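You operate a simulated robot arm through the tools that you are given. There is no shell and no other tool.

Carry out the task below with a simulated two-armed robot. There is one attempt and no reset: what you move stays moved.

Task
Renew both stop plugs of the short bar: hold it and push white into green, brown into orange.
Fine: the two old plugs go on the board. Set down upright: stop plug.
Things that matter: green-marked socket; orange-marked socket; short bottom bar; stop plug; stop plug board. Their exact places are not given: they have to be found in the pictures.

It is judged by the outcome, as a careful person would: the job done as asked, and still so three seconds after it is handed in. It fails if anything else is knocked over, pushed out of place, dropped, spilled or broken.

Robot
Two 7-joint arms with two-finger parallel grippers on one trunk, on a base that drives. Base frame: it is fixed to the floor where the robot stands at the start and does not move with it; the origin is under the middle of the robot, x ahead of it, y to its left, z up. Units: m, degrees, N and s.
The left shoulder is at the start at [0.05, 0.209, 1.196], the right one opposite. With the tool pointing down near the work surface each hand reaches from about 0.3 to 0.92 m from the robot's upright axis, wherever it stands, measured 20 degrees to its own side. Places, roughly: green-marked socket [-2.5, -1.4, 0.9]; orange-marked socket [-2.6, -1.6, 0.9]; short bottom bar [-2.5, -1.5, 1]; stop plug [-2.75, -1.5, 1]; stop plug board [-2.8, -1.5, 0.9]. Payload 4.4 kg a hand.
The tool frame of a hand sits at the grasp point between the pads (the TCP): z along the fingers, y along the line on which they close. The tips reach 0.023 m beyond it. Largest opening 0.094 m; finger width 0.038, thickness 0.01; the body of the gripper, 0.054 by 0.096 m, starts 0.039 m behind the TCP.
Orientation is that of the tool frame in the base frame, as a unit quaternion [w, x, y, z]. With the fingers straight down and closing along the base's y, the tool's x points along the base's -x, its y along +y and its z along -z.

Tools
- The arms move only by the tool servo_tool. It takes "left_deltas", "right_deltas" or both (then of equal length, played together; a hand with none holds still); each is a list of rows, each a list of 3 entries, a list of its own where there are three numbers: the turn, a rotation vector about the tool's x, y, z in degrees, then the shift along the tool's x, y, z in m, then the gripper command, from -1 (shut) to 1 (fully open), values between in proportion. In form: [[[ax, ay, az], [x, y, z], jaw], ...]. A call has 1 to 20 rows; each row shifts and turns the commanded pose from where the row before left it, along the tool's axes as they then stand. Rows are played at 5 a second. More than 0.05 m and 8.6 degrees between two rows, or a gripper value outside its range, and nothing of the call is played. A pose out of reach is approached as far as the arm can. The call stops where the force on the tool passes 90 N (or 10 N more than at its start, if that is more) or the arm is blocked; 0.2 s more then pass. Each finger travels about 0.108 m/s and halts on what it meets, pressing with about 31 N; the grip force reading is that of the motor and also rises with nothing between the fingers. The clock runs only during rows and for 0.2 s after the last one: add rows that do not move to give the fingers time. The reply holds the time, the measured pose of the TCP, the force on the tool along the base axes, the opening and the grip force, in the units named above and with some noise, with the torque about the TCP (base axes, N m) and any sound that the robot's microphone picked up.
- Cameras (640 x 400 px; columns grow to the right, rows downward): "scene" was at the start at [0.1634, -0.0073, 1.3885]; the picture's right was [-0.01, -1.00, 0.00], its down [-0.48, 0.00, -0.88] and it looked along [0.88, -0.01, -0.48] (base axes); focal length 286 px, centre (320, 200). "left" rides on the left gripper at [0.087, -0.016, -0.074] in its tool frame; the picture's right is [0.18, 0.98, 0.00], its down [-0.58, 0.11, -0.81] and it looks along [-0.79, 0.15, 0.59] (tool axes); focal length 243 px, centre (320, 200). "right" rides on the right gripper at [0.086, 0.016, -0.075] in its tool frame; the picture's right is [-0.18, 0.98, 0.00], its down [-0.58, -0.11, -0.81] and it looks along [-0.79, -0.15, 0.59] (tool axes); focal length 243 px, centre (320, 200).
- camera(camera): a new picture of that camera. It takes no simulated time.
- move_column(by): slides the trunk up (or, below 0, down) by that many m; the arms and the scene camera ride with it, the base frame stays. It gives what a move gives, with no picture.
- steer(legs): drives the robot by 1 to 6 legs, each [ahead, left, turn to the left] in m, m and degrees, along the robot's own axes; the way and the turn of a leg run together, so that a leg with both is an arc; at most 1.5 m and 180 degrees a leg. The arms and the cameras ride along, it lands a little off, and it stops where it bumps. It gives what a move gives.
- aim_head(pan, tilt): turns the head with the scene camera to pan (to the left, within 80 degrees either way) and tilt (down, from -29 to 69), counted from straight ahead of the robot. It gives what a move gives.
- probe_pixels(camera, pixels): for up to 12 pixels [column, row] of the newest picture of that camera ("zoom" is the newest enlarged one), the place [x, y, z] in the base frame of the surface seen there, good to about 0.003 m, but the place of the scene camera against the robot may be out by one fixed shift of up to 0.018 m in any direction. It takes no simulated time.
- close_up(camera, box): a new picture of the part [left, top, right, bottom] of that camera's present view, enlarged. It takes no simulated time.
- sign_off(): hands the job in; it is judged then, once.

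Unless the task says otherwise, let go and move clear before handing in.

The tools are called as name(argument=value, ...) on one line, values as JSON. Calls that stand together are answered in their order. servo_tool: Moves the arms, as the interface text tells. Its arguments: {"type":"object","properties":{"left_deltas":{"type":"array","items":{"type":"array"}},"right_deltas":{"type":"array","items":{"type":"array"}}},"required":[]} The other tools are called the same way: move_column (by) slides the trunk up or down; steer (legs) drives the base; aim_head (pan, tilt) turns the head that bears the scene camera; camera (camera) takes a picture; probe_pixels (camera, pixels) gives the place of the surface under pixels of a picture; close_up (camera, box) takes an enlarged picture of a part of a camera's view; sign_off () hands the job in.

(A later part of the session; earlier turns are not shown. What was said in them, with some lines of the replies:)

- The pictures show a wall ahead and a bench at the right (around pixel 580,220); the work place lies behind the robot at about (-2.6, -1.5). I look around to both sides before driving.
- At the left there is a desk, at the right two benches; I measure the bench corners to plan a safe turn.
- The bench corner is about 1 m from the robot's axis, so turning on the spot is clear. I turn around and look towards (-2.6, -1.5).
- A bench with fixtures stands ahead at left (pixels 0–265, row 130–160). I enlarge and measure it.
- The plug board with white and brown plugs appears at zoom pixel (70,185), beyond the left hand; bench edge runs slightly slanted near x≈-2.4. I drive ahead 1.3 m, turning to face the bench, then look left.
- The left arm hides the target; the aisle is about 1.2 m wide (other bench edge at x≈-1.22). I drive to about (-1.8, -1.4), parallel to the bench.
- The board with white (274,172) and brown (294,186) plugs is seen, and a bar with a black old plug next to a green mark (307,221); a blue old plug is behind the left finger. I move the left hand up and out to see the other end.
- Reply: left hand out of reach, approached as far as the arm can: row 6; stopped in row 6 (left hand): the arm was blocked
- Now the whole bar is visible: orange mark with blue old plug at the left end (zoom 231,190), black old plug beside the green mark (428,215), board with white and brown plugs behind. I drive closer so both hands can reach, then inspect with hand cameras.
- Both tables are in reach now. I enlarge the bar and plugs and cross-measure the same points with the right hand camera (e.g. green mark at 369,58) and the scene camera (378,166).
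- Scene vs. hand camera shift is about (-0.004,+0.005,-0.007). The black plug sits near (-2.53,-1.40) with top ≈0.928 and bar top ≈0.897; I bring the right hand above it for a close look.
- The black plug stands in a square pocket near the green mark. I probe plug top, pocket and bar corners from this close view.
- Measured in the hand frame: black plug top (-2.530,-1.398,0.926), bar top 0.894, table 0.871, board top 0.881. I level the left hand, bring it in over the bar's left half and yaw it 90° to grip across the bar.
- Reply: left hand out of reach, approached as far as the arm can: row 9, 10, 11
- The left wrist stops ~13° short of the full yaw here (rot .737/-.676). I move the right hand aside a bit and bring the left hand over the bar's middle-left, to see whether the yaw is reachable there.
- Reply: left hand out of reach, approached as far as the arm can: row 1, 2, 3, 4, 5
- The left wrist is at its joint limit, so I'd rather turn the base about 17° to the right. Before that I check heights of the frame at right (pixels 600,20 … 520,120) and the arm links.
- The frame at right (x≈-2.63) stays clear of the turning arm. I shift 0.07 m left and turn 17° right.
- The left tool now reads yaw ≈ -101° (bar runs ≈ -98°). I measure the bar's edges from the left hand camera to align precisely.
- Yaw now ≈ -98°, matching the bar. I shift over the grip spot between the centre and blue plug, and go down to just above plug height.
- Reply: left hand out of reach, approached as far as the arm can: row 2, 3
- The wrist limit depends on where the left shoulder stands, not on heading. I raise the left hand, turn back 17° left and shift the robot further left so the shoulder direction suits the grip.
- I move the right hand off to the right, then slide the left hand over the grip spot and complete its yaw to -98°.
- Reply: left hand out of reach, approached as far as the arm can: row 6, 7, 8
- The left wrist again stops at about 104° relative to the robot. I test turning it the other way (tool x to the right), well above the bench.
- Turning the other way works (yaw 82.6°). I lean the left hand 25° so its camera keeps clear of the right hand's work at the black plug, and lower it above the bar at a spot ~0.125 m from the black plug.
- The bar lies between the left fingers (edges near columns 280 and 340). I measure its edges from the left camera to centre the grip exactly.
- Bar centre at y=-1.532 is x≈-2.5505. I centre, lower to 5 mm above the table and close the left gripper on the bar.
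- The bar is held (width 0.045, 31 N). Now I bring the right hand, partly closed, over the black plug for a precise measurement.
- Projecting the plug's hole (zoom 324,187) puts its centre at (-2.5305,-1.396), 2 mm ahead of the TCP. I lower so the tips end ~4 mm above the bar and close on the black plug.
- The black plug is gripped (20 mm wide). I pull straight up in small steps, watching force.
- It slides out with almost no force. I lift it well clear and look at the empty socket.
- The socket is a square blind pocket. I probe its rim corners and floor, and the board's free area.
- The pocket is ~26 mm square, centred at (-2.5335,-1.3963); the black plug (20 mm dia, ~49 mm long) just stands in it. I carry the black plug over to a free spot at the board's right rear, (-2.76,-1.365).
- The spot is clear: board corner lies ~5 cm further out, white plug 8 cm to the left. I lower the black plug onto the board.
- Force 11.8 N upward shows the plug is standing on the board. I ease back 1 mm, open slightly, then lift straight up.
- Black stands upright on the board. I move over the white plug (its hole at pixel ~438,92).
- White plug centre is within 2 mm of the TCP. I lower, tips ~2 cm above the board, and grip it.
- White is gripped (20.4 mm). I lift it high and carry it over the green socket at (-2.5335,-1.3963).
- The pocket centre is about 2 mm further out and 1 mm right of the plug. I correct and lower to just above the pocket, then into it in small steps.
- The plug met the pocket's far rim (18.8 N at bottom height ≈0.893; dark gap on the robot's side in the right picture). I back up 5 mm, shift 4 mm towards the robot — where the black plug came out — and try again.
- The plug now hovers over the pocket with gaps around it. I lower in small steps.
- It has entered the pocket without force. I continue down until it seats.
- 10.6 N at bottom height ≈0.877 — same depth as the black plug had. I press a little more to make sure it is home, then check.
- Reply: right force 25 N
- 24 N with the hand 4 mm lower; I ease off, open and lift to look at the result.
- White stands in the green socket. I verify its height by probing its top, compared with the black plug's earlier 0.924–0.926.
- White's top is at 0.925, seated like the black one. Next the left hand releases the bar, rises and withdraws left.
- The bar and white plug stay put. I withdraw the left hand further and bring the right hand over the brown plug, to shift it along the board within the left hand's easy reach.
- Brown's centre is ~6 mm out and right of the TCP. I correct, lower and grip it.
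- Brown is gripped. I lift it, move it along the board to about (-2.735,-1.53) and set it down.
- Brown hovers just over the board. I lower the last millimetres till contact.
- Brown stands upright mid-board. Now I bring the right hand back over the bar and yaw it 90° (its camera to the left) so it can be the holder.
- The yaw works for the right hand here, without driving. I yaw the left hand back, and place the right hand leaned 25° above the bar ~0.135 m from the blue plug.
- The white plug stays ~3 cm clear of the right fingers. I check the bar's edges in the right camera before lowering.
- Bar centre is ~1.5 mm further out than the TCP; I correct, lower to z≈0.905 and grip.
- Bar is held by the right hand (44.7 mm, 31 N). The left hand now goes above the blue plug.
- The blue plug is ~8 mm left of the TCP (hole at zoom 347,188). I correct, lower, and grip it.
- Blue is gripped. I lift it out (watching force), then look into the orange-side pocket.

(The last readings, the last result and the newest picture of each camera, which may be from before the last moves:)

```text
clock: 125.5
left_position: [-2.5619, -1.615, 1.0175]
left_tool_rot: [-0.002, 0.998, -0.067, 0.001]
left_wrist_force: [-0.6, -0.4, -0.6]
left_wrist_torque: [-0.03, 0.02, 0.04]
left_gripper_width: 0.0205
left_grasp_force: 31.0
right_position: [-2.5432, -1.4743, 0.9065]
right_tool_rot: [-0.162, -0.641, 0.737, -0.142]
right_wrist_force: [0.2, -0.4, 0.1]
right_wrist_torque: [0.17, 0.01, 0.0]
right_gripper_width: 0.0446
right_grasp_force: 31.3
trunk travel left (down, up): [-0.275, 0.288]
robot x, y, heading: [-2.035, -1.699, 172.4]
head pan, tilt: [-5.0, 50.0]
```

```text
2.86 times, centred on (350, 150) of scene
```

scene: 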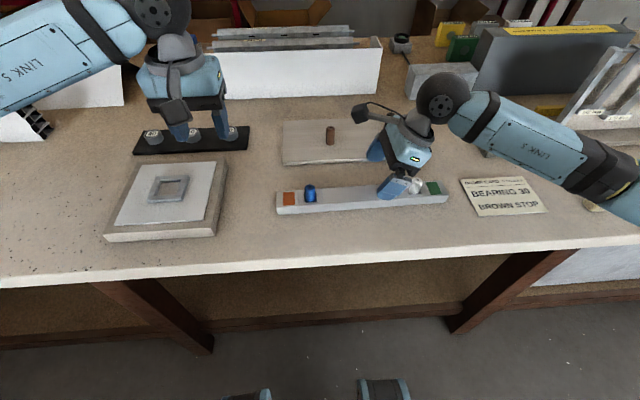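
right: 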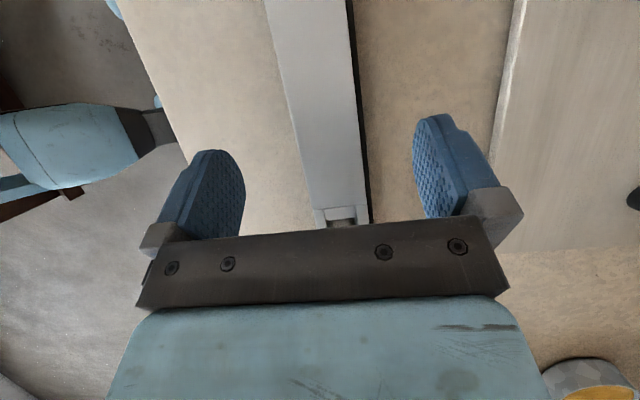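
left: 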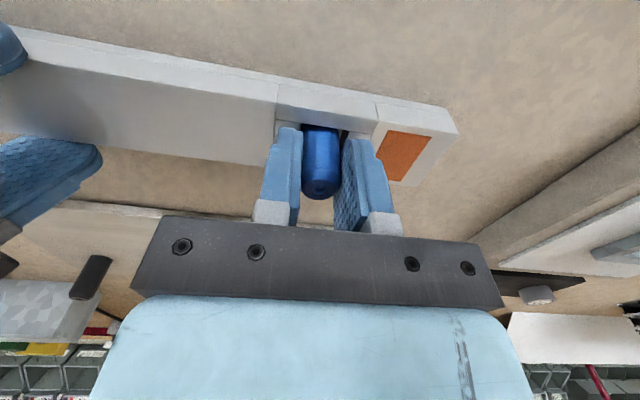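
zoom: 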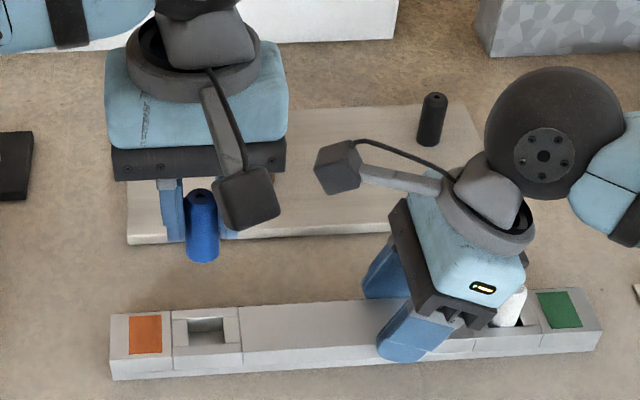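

The orange-side pocket is empty and clear. I carry the blue plug to the free left area of the board, (-2.765,-1.60).

servo_tool(left_deltas=[[[0, 0, 0], [-0.034, 0.0021, 0], -1], [[0, 0, 0], [-0.034, 0.0021, 0], -1], [[0, 0, 0], [-0.034, 0.0021, 0], -1], [[0, 0, 0], [-0.034, 0.0021, 0], -1], [[0, 0, 0], [-0.034, 0.0021, 0], -1], [[0, 0, 0], [-0.034, 0.0021, 0], -1], [[0, 0, 0], [0, 0, 0.03], -1], [[0, 0, 0], [0, 0, 0], -1]])

camera(camera="left")

close_up(camera="scene", box=[240, 60, 460, 200])

```text
clock: 127.3
left_position: [-2.7637, -1.6003, 0.9888]
left_tool_rot: [-0.002, 0.998, -0.067, 0.001]
left_wrist_force: [0.5, -0.5, -0.3]
left_wrist_torque: [0.0, 0.01, -0.03]
left_gripper_width: 0.0206
left_grasp_force: 31.1
right_position: [-2.5434, -1.4737, 0.9072]
right_tool_rot: [-0.164, -0.64, 0.737, -0.143]
right_wrist_force: [0.4, 0.3, -0.4]
right_wrist_torque: [-0.05, 0.04, 0.02]
right_gripper_width: 0.0447
right_grasp_force: 30.7
trunk travel left (down, up): [-0.275, 0.288]
robot x, y, heading: [-2.0368, -1.7032, 172.5]
head pan, tilt: [-5.0, 50.0]
```

```text
taken
```

left: 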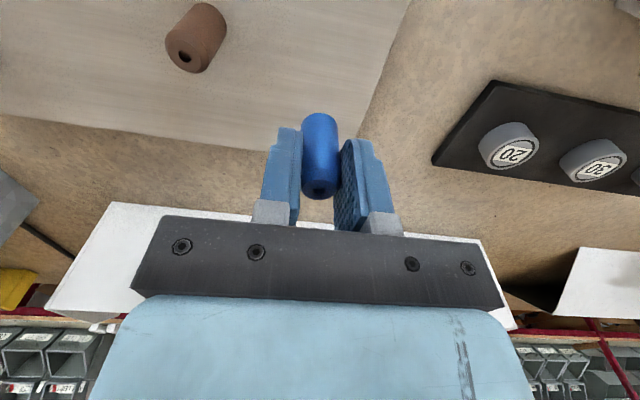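

```text
2.86 times, centred on (350, 130) of scene
```

zoom: 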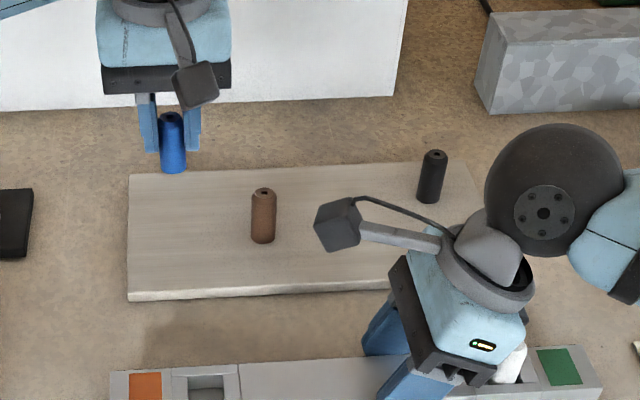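

The spot is ~5 cm from the left edge and 8 cm from the far edge; brown is 7 cm away. I lower blue onto the board.

servo_tool(left_deltas=[[[0, 0, 0], [0, 0, 0.03], -1], [[0, 0, 0], [0, 0, 0.025], -1], [[0, 0, 0], [0, 0, 0.005], -1], [[0, 0, 0], [0, 0, 0.0015], -1], [[0, 0, 0], [0, 0, 0], -1]])

```text
clock: 128.5
left_position: [-2.7649, -1.5994, 0.926]
left_tool_rot: [-0.003, 0.998, -0.067, 0.001]
left_wrist_force: [-0.6, 0.2, -0.8]
left_wrist_torque: [-0.01, 0.02, -0.02]
left_gripper_width: 0.0204
left_grasp_force: 31.4
right_position: [-2.5434, -1.4741, 0.9066]
right_tool_rot: [-0.164, -0.64, 0.737, -0.142]
right_wrist_force: [0.0, -1.1, -0.2]
right_wrist_torque: [-0.01, 0.0, 0.19]
right_gripper_width: 0.0445
right_grasp_force: 31.1
trunk travel left (down, up): [-0.275, 0.288]
robot x, y, heading: [-2.035, -1.7033, 172.7]
head pan, tilt: [-5.0, 50.0]
```

servo_tool(left_deltas=[[[0, 0, 0], [0, 0, 0.001], -1], [[0, 0, 0], [0, 0, 0.001], -1], [[0, 0, 0], [0, 0, 0], -1]])

```text
clock: 129.3
left_position: [-2.7648, -1.5997, 0.9252]
left_tool_rot: [-0.003, 0.998, -0.066, 0.0]
left_wrist_force: [-1.7, -1.2, 9.2]
left_wrist_torque: [-0.08, 0.12, -0.01]
left_gripper_width: 0.0204
left_grasp_force: 30.6
right_position: [-2.5431, -1.4743, 0.9066]
right_tool_rot: [-0.164, -0.64, 0.737, -0.142]
right_wrist_force: [-0.6, 1.4, 0.1]
right_wrist_torque: [0.09, -0.04, -0.01]
right_gripper_width: 0.0447
right_grasp_force: 31.2
trunk travel left (down, up): [-0.275, 0.288]
robot x, y, heading: [-2.0368, -1.7029, 172.4]
head pan, tilt: [-5.0, 50.0]
```

9 N: blue stands on the board. I ease off 1 mm, open and lift.

servo_tool(left_deltas=[[[0, 0, 0], [0, 0, -0.001], -1], [[0, 0, 0], [0, 0, 0], -0.5], [[0, 0, 0], [0, 0, 0], -0.3], [[0, 0, 0], [0, 0, 0], -0.2], [[0, 0, 0], [0, 0, -0.02], -0.2], [[0, 0, 0], [0, 0, -0.03], -0.2], [[0, 0, 0], [0, 0, -0.03], -0.2], [[0, 0, 0], [0, 0, 0], -0.1]])

camera(camera="left")

close_up(camera="scene", box=[240, 60, 460, 200])

```text
clock: 131.1
left_position: [-2.7635, -1.5998, 1.005]
left_tool_rot: [-0.003, 0.998, -0.067, 0.001]
left_wrist_force: [-0.2, -0.2, 0.0]
left_wrist_torque: [0.01, 0.01, 0.05]
left_gripper_width: 0.042
left_grasp_force: 0.1
right_position: [-2.5447, -1.4747, 0.9072]
right_tool_rot: [-0.163, -0.641, 0.737, -0.142]
right_wrist_force: [-0.2, 0.5, -0.1]
right_wrist_torque: [-0.06, 0.06, 0.09]
right_gripper_width: 0.0447
right_grasp_force: 31.3
trunk travel left (down, up): [-0.275, 0.288]
robot x, y, heading: [-2.0354, -1.7008, 172.8]
head pan, tilt: [-5.0, 50.0]
```

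```text
taken
```

left: 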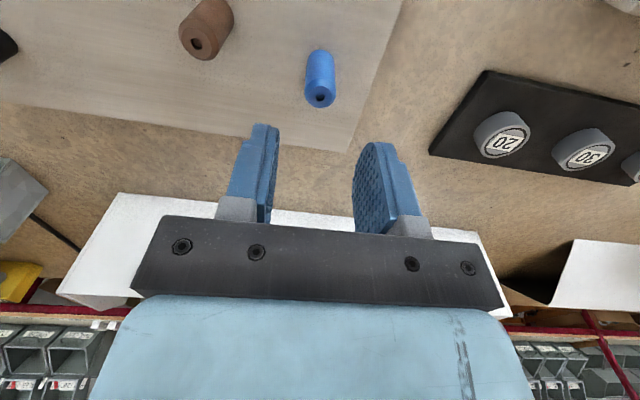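

```text
2.86 times, centred on (350, 130) of scene
```

zoom: 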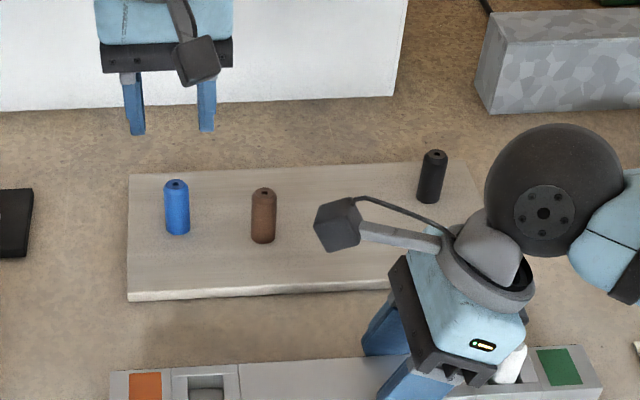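

Blue is upright on the board. I move over the brown plug.

servo_tool(left_deltas=[[[0, 0, 0], [0.0101, -0.0372, 0], -0.1], [[0, 0, 0], [0.0101, -0.0372, 0], -0.1], [[0, 0, 0], [0, 0, 0], -0.1]])

camera(camera="left")

close_up(camera="left", box=[220, 20, 420, 180])

close_up(camera="scene", box=[240, 60, 460, 200])

```text
clock: 131.9
left_position: [-2.7347, -1.5308, 1.003]
left_tool_rot: [-0.002, 0.998, -0.066, 0.001]
left_wrist_force: [0.0, -0.1, -0.3]
left_wrist_torque: [-0.03, -0.01, 0.04]
left_gripper_width: 0.0424
left_grasp_force: 0.0
right_position: [-2.5438, -1.4742, 0.9067]
right_tool_rot: [-0.164, -0.641, 0.736, -0.142]
right_wrist_force: [-0.2, -0.3, -0.3]
right_wrist_torque: [-0.3, 0.09, -0.02]
right_gripper_width: 0.0448
right_grasp_force: 31.1
trunk travel left (down, up): [-0.275, 0.288]
robot x, y, heading: [-2.0351, -1.7011, 172.8]
head pan, tilt: [-5.0, 50.0]
```

```text
taken
```

left: 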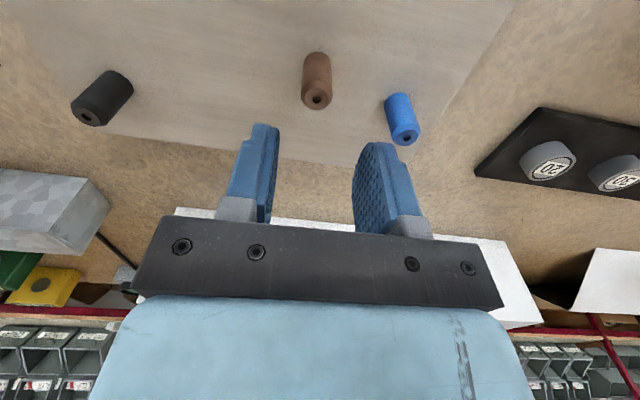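

```text
2.50 times, centred on (320, 100) of left
```

zoom: 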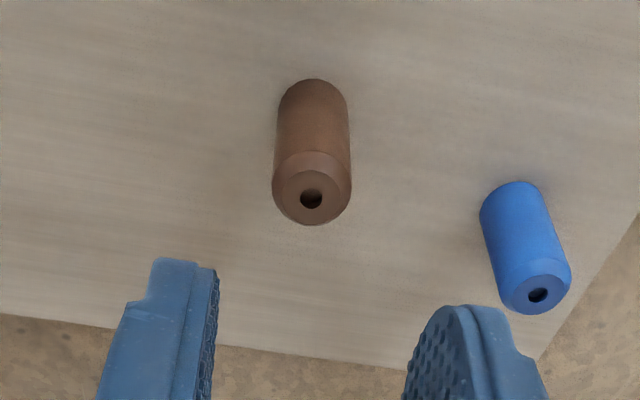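

```text
2.86 times, centred on (350, 130) of scene
```

zoom: 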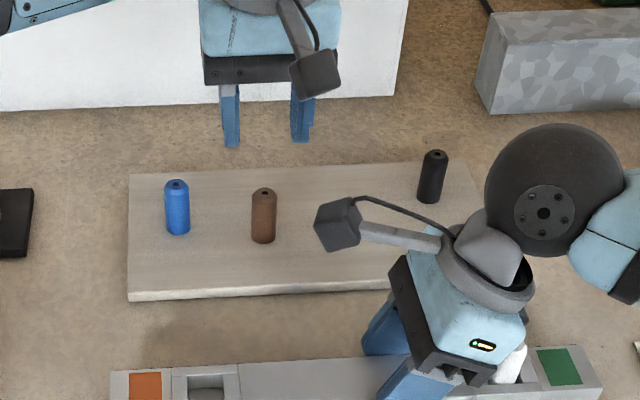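

Brown is within 2 mm of the TCP. I lower and grip it.

servo_tool(left_deltas=[[[0, 0, 0], [0.001, -0.0015, 0], -0.1], [[0, 0, 0], [0, 0, 0.03], -0.1], [[0, 0, 0], [0, 0, 0.03], -0.1], [[0, 0, 0], [0, 0, 0.0165], -0.1], [[0, 0, 0], [0, 0, 0], -0.3], [[0, 0, 0], [0, 0, 0], -0.6], [[0, 0, 0], [0, 0, 0], -1], [[0, 0, 0], [0, 0, 0], -1]])

camera(camera="left")

```text
clock: 133.7
left_position: [-2.7323, -1.5286, 0.9293]
left_tool_rot: [-0.002, 0.998, -0.067, 0.001]
left_wrist_force: [-0.2, -0.8, -0.7]
left_wrist_torque: [0.02, 0.01, -0.01]
left_gripper_width: 0.0201
left_grasp_force: 30.9
right_position: [-2.5439, -1.4748, 0.9071]
right_tool_rot: [-0.163, -0.64, 0.737, -0.142]
right_wrist_force: [0.6, -1.1, 0.4]
right_wrist_torque: [-0.15, -0.02, 0.11]
right_gripper_width: 0.045
right_grasp_force: 30.8
trunk travel left (down, up): [-0.275, 0.288]
robot x, y, heading: [-2.0354, -1.701, 172.4]
head pan, tilt: [-5.0, 50.0]
```

```text
taken
```

left: 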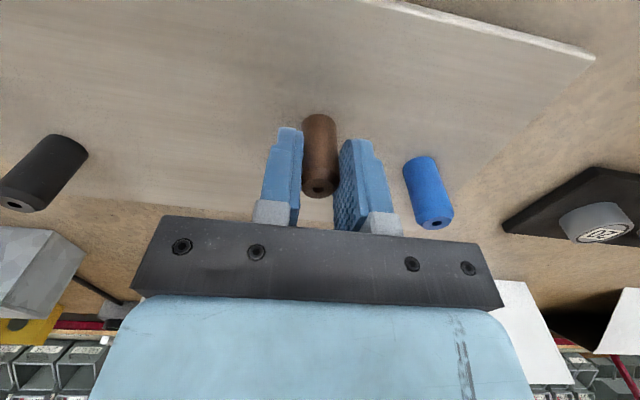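

Brown is gripped. I lift it, go left first (clear of the right hand's camera), then over the orange-side pocket.

servo_tool(left_deltas=[[[0, 0, 0], [0, 0, -0.03], -1], [[0, 0, 0], [0, 0, -0.035], -1], [[0, 0, 0], [0, 0, -0.035], -1], [[0, 0, 0], [0.0115, 0.0395, 0], -1], [[0, 0, 0], [0.0115, 0.0395, 0], -1], [[0, 0, 0], [0.0398, -0.0041, 0], -1], [[0, 0, 0], [0.0398, -0.0041, 0], -1], [[0, 0, 0], [0.0398, -0.0041, 0], -1], [[0, 0, 0], [0.0398, -0.0041, 0], -1], [[0, 0, 0], [0, 0, 0.03], -1], [[0, 0, 0], [0, 0, 0], -1]])

close_up(camera="left", box=[220, 0, 420, 160])

close_up(camera="scene", box=[240, 80, 460, 220])

```text
clock: 136.1
left_position: [-2.562, -1.6169, 1.0001]
left_tool_rot: [-0.002, 0.998, -0.068, 0.001]
left_wrist_force: [-0.7, -0.1, -0.4]
left_wrist_torque: [-0.02, 0.01, 0.0]
left_gripper_width: 0.0202
left_grasp_force: 30.7
right_position: [-2.5439, -1.4741, 0.9072]
right_tool_rot: [-0.163, -0.641, 0.737, -0.142]
right_wrist_force: [1.1, -0.1, 0.1]
right_wrist_torque: [-0.2, 0.08, -0.04]
right_gripper_width: 0.0449
right_grasp_force: 31.1
trunk travel left (down, up): [-0.275, 0.288]
robot x, y, heading: [-2.0331, -1.7011, 172.7]
head pan, tilt: [-5.0, 50.0]
```

```text
2.50 times, centred on (320, 80) of left
```

zoom: 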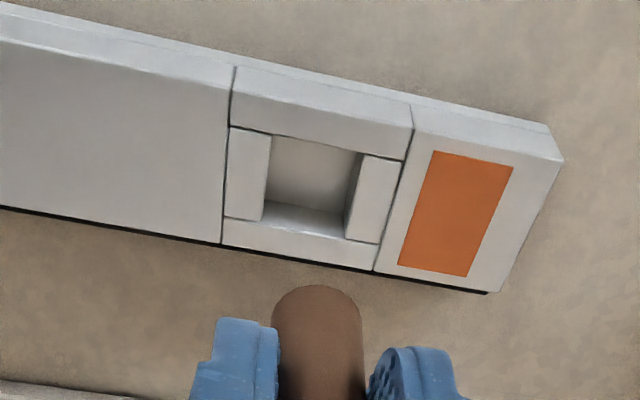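

```text
2.86 times, centred on (350, 150) of scene
```

zoom: 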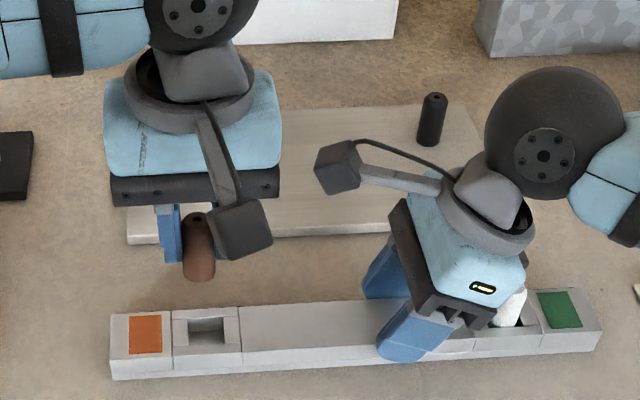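

The pocket is ~2 mm to the right of the plug. I correct and lower to just above the rim.

servo_tool(left_deltas=[[[0, 0, 0], [0.0012, -0.0022, 0.025], -1], [[0, 0, 0], [0, 0, 0.02], -1], [[0, 0, 0], [0, 0, 0.008], -1], [[0, 0, 0], [0, 0, 0], -1]])

close_up(camera="left", box=[240, 60, 400, 200])

close_up(camera="scene", box=[270, 150, 350, 220])

```text
clock: 137.1
left_position: [-2.5587, -1.6137, 0.9464]
left_tool_rot: [-0.002, 0.998, -0.066, 0.002]
left_wrist_force: [-0.7, -0.3, 0.2]
left_wrist_torque: [0.01, 0.01, 0.02]
left_gripper_width: 0.0203
left_grasp_force: 31.0
right_position: [-2.5448, -1.4741, 0.9066]
right_tool_rot: [-0.164, -0.64, 0.737, -0.142]
right_wrist_force: [0.3, 0.6, -0.3]
right_wrist_torque: [-0.01, -0.03, 0.12]
right_gripper_width: 0.0444
right_grasp_force: 30.9
trunk travel left (down, up): [-0.275, 0.288]
robot x, y, heading: [-2.0352, -1.7067, 172.3]
head pan, tilt: [-5.0, 50.0]
```

```text
2.86 times, centred on (320, 130) of left
```

zoom: 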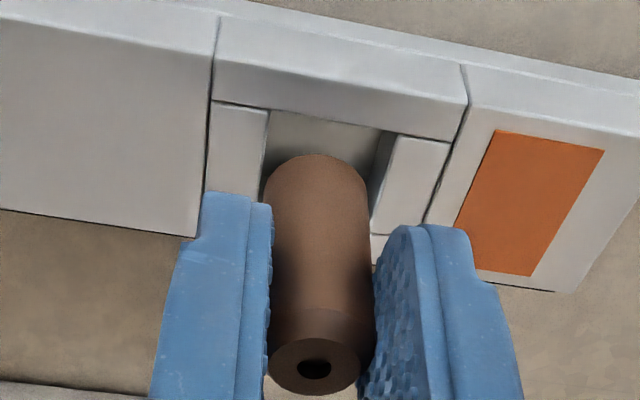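

```text
5.71 times, centred on (310, 185) of scene
```

zoom: 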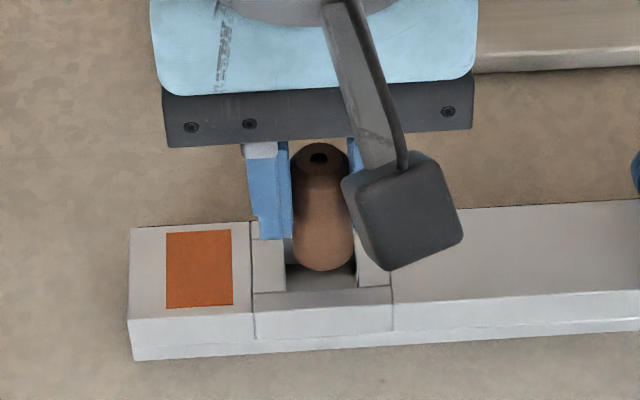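

The plug is laterally centred and perhaps 1–2 mm far; I shift 1 mm toward the robot and lower in small steps.

servo_tool(left_deltas=[[[0, 0, 0], [0.0012, 0, 0.003], -1], [[0, 0, 0], [0, 0, 0.003], -1], [[0, 0, 0], [0, 0, 0.003], -1], [[0, 0, 0], [0, 0, 0.003], -1], [[0, 0, 0], [0, 0, 0], -1]])

close_up(camera="scene", box=[270, 150, 350, 220])

```text
clock: 138.3
left_position: [-2.5577, -1.6127, 0.9355]
left_tool_rot: [-0.002, 0.998, -0.066, 0.002]
left_wrist_force: [-1.0, -2.2, 0.9]
left_wrist_torque: [-0.17, 0.01, 0.05]
left_gripper_width: 0.02
left_grasp_force: 31.4
right_position: [-2.5438, -1.4742, 0.9069]
right_tool_rot: [-0.163, -0.64, 0.737, -0.142]
right_wrist_force: [0.6, 1.8, 0.5]
right_wrist_torque: [-0.22, 0.03, 0.09]
right_gripper_width: 0.0449
right_grasp_force: 31.0
trunk travel left (down, up): [-0.275, 0.288]
robot x, y, heading: [-2.0351, -1.704, 172.6]
head pan, tilt: [-5.0, 50.0]
```

```text
5.71 times, centred on (310, 185) of scene
```

zoom: 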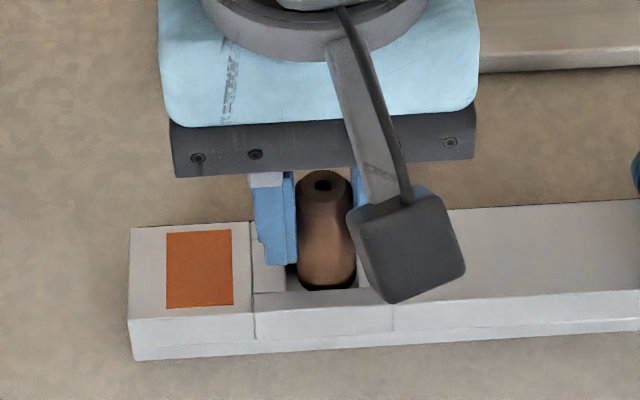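

It has entered, lightly touching the right wall (-2.2 N in y). I shift 1.5 mm left and continue down.

servo_tool(left_deltas=[[[0, 0, 0], [0, 0.0016, 0], -1], [[0, 0, 0], [0, 0, 0.003], -1], [[0, 0, 0], [0, 0, 0.003], -1], [[0, 0, 0], [0, 0, 0.002], -1], [[0, 0, 0], [0, 0, 0], -1]])

```text
clock: 139.5
left_position: [-2.5591, -1.615, 0.9262]
left_tool_rot: [-0.002, 0.998, -0.067, 0.002]
left_wrist_force: [0.6, -1.0, -0.2]
left_wrist_torque: [0.0, 0.01, 0.01]
left_gripper_width: 0.0204
left_grasp_force: 30.7
right_position: [-2.5436, -1.4747, 0.9063]
right_tool_rot: [-0.163, -0.64, 0.737, -0.142]
right_wrist_force: [0.7, 0.5, -0.2]
right_wrist_torque: [0.15, 0.0, 0.02]
right_gripper_width: 0.0451
right_grasp_force: 30.4
trunk travel left (down, up): [-0.275, 0.288]
robot x, y, heading: [-2.0368, -1.706, 172.7]
head pan, tilt: [-5.0, 50.0]
```

servo_tool(left_deltas=[[[0, 0, 0], [0, 0, 0.0015], -1], [[0, 0, 0], [0, 0, 0.0015], -1], [[0, 0, 0], [0, 0, 0], -1]])

```text
clock: 140.3
left_position: [-2.5584, -1.6136, 0.9242]
left_tool_rot: [-0.003, 0.998, -0.066, 0.001]
left_wrist_force: [0.2, 0.4, 11.4]
left_wrist_torque: [0.08, 0.01, -0.04]
left_gripper_width: 0.0198
left_grasp_force: 31.2
right_position: [-2.5439, -1.4739, 0.9066]
right_tool_rot: [-0.163, -0.641, 0.737, -0.142]
right_wrist_force: [-1.5, -0.1, -2.5]
right_wrist_torque: [-0.12, 0.08, -0.36]
right_gripper_width: 0.0447
right_grasp_force: 30.9
trunk travel left (down, up): [-0.275, 0.288]
robot x, y, heading: [-2.0368, -1.7023, 172.7]
head pan, tilt: [-5.0, 50.0]
```

Floor reached (11 N). I press a bit harder like for white, then ease off, open and lift.

servo_tool(left_deltas=[[[0, 0, 0], [0, 0, 0.0015], -1], [[0, 0, 0], [0, 0, 0.0015], -1], [[0, 0, 0], [0, 0, 0], -1]])

servo_tool(left_deltas=[[[0, 0, 0], [0, 0, -0.0025], -1], [[0, 0, 0], [0, 0, 0], -0.5], [[0, 0, 0], [0, 0, 0], -0.3], [[0, 0, 0], [0, 0, 0], -0.2], [[0, 0, 0], [0, 0, -0.02], -0.2], [[0, 0, 0], [0, 0, -0.03], -0.2], [[0, 0, 0], [0, 0, -0.03], -0.2], [[0, 0, 0], [0, 0, 0], -0.1]])

camera(camera="left")

close_up(camera="left", box=[220, 20, 420, 180])

close_up(camera="scene", box=[240, 80, 460, 220])

```text
clock: 141.1
left_position: [-2.5582, -1.6146, 0.9207]
left_tool_rot: [-0.002, 0.998, -0.067, 0.0]
left_wrist_force: [-3.5, -3.4, 29.4]
left_wrist_torque: [-0.38, 0.33, 0.02]
left_gripper_width: 0.02
left_grasp_force: 31.3
right_position: [-2.5431, -1.4749, 0.9061]
right_tool_rot: [-0.163, -0.641, 0.737, -0.142]
right_wrist_force: [-2.3, 1.0, -10.8]
right_wrist_torque: [0.07, -0.03, -0.74]
right_gripper_width: 0.0448
right_grasp_force: 31.4
trunk travel left (down, up): [-0.275, 0.288]
robot x, y, heading: [-2.0339, -1.7064, 172.5]
head pan, tilt: [-5.0, 50.0]
```

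```text
clock: 142.9
left_position: [-2.5601, -1.6143, 1.0022]
left_tool_rot: [-0.001, 0.998, -0.067, 0.001]
left_wrist_force: [-0.1, -0.5, 0.5]
left_wrist_torque: [0.0, 0.0, 0.01]
left_gripper_width: 0.0422
left_grasp_force: 0.0
right_position: [-2.5442, -1.4728, 0.9061]
right_tool_rot: [-0.163, -0.64, 0.737, -0.142]
right_wrist_force: [-0.3, 0.0, -0.6]
right_wrist_torque: [-0.64, 0.02, 0.0]
right_gripper_width: 0.0447
right_grasp_force: 31.1
trunk travel left (down, up): [-0.275, 0.288]
robot x, y, heading: [-2.0329, -1.7032, 172.4]
head pan, tilt: [-5.0, 50.0]
```

```text
taken
```

left: 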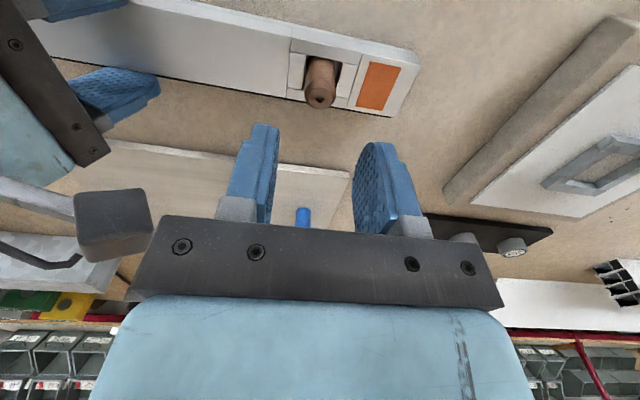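

```text
2.50 times, centred on (320, 100) of left
```

zoom: 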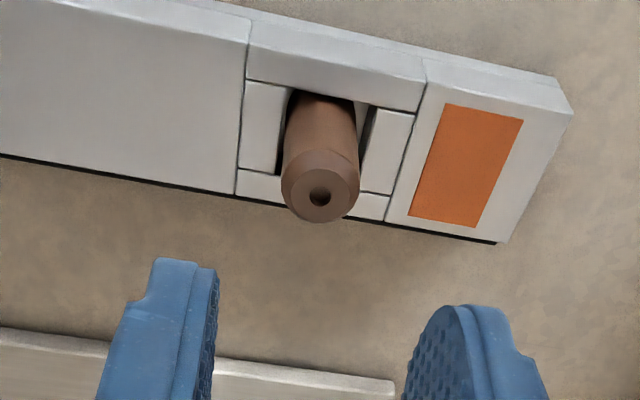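

```text
2.86 times, centred on (350, 150) of scene
```

zoom: 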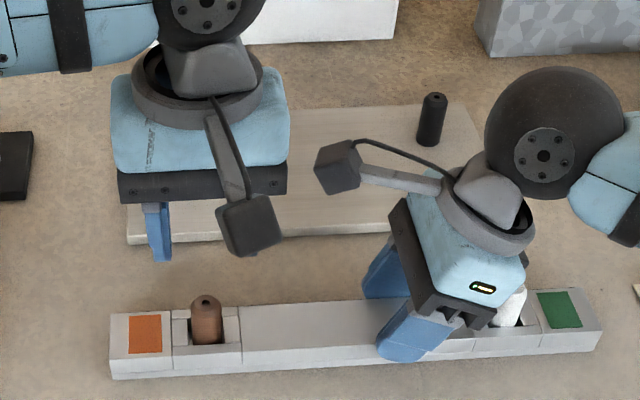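

Brown stands in the orange socket. I probe its top height, then open the right hand and lift both straight up.

probe_pixels(camera="left", pixels=[[316, 99], [325, 99], [320, 96], [320, 75]])

servo_tool(left_deltas=[[[0, 0, 0], [0, 0, -0.02], -0.1], [[0, 0, 0], [0, 0, -0.02], -0.1], [[0, 0, 0], [0, 0, -0.02], -0.1], [[0, 0, 0], [0, 0, -0.02], -0.1], [[0, 0, 0], [0, 0.03, 0], 0], [[0, 0, 0], [0, 0.03, 0], 0], [[0, 0, 0], [0, 0.03, 0], 0]])

servo_tool(right_deltas=[[[0, 0, 0], [0, 0, 0], -0.3], [[0, 0, 0], [0, 0, 0], 0.4], [[0, 0, 0], [0, 0, 0], 0.8], [[0, 0, 0], [0, 0, 0], 0.8], [[0, 0, 0], [0.0085, 0, -0.0181], 0.8], [[0, 0, 0], [0.0148, 0, -0.0317], 0.8], [[0, 0, 0], [0.0148, 0, -0.0317], 0.8], [[0, 0, 0], [0.0148, 0, -0.0317], 0.8], [[0, 0, 0], [0.0148, 0, -0.0317], 0.8], [[0, -8.3, 0], [0, 0, 0], 0.8], [[0, -8.3, 0], [0, 0, 0], 0.8], [[0, -8.4, 0], [0, 0, 0], 0.8], [[0, 0, 0], [-0.04, 0, 0], 0.8], [[0, 0, 0], [-0.04, 0, 0], 0.8], [[0, 0, 0], [0, 0, 0], 0.8]])

camera(camera="scene")

close_up(camera="scene", box=[250, 90, 470, 230])

```text
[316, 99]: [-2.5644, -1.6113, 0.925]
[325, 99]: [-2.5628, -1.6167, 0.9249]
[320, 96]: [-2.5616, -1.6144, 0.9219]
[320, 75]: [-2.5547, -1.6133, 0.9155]
```

```text
clock: 144.5
left_position: [-2.5709, -1.7035, 1.0805]
left_tool_rot: [-0.002, 0.998, -0.066, 0.002]
left_wrist_force: [-0.6, 0.5, -0.5]
left_wrist_torque: [0.04, 0.0, 0.03]
left_gripper_width: 0.0471
left_grasp_force: 0.0
right_position: [-2.5443, -1.4753, 0.9076]
right_tool_rot: [-0.164, -0.641, 0.736, -0.142]
right_wrist_force: [-0.3, -0.9, -0.2]
right_wrist_torque: [-0.57, 0.06, 0.02]
right_gripper_width: 0.045
right_grasp_force: 30.4
trunk travel left (down, up): [-0.275, 0.288]
robot x, y, heading: [-2.0397, -1.7053, 172.7]
head pan, tilt: [-5.0, 50.0]
```

```text
clock: 147.7
left_position: [-2.5704, -1.7043, 1.0823]
left_tool_rot: [-0.002, 0.998, -0.066, 0.001]
left_wrist_force: [0.2, 0.2, -0.3]
left_wrist_torque: [0.0, -0.02, -0.02]
left_gripper_width: 0.047
left_grasp_force: 0.1
right_position: [-2.5323, -1.3933, 1.066]
right_tool_rot: [0.0, -0.657, 0.754, 0.0]
right_wrist_force: [0.7, -0.5, -0.2]
right_wrist_torque: [0.02, 0.0, -0.02]
right_gripper_width: 0.0846
right_grasp_force: 0.0
trunk travel left (down, up): [-0.275, 0.288]
robot x, y, heading: [-2.0379, -1.7044, 172.6]
head pan, tilt: [-5.0, 50.0]
```

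```text
taken
```

scene: 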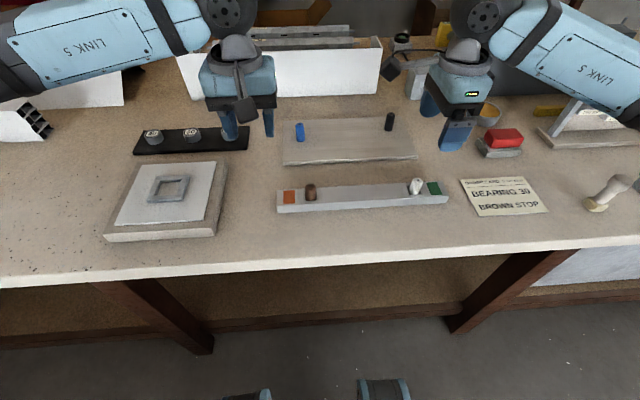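

```text
2.86 times, centred on (360, 160) of scene
```

zoom: 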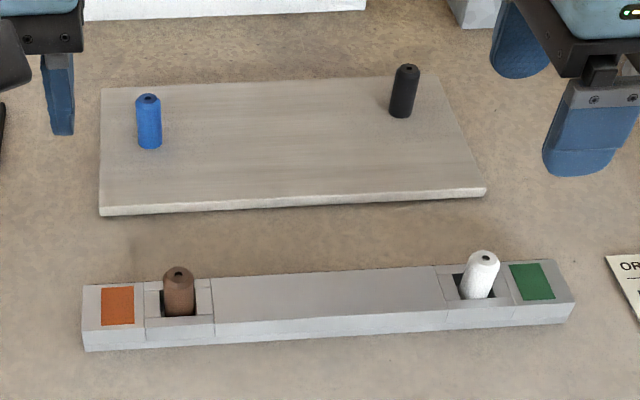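

The final view shows white standing in the green socket and brown in the orange one. Both tops are at about 0.925, the same height the black plug had. Blue and black stand upright on the board, the bar is in place and both hands are clear, so I hand in.

sign_off()

```text
The job is handed in.
```

The short bar has its new stop plugs: white is in the green-marked socket and brown is in the orange-marked one. The other hand held the bar while I pushed each plug in. Both are pressed to the socket floor, with their tops at the height the old black plug had.

The two old plugs, blue and black, stand upright on the board. Nothing else in the final picture looked moved or knocked over, and both hands were clear when I handed the job in.

While lowering white I first touched the far rim of its socket (about 19 N), backed off and re-aligned. It then went in freely, and the pictures afterwards showed no shift of the bar.
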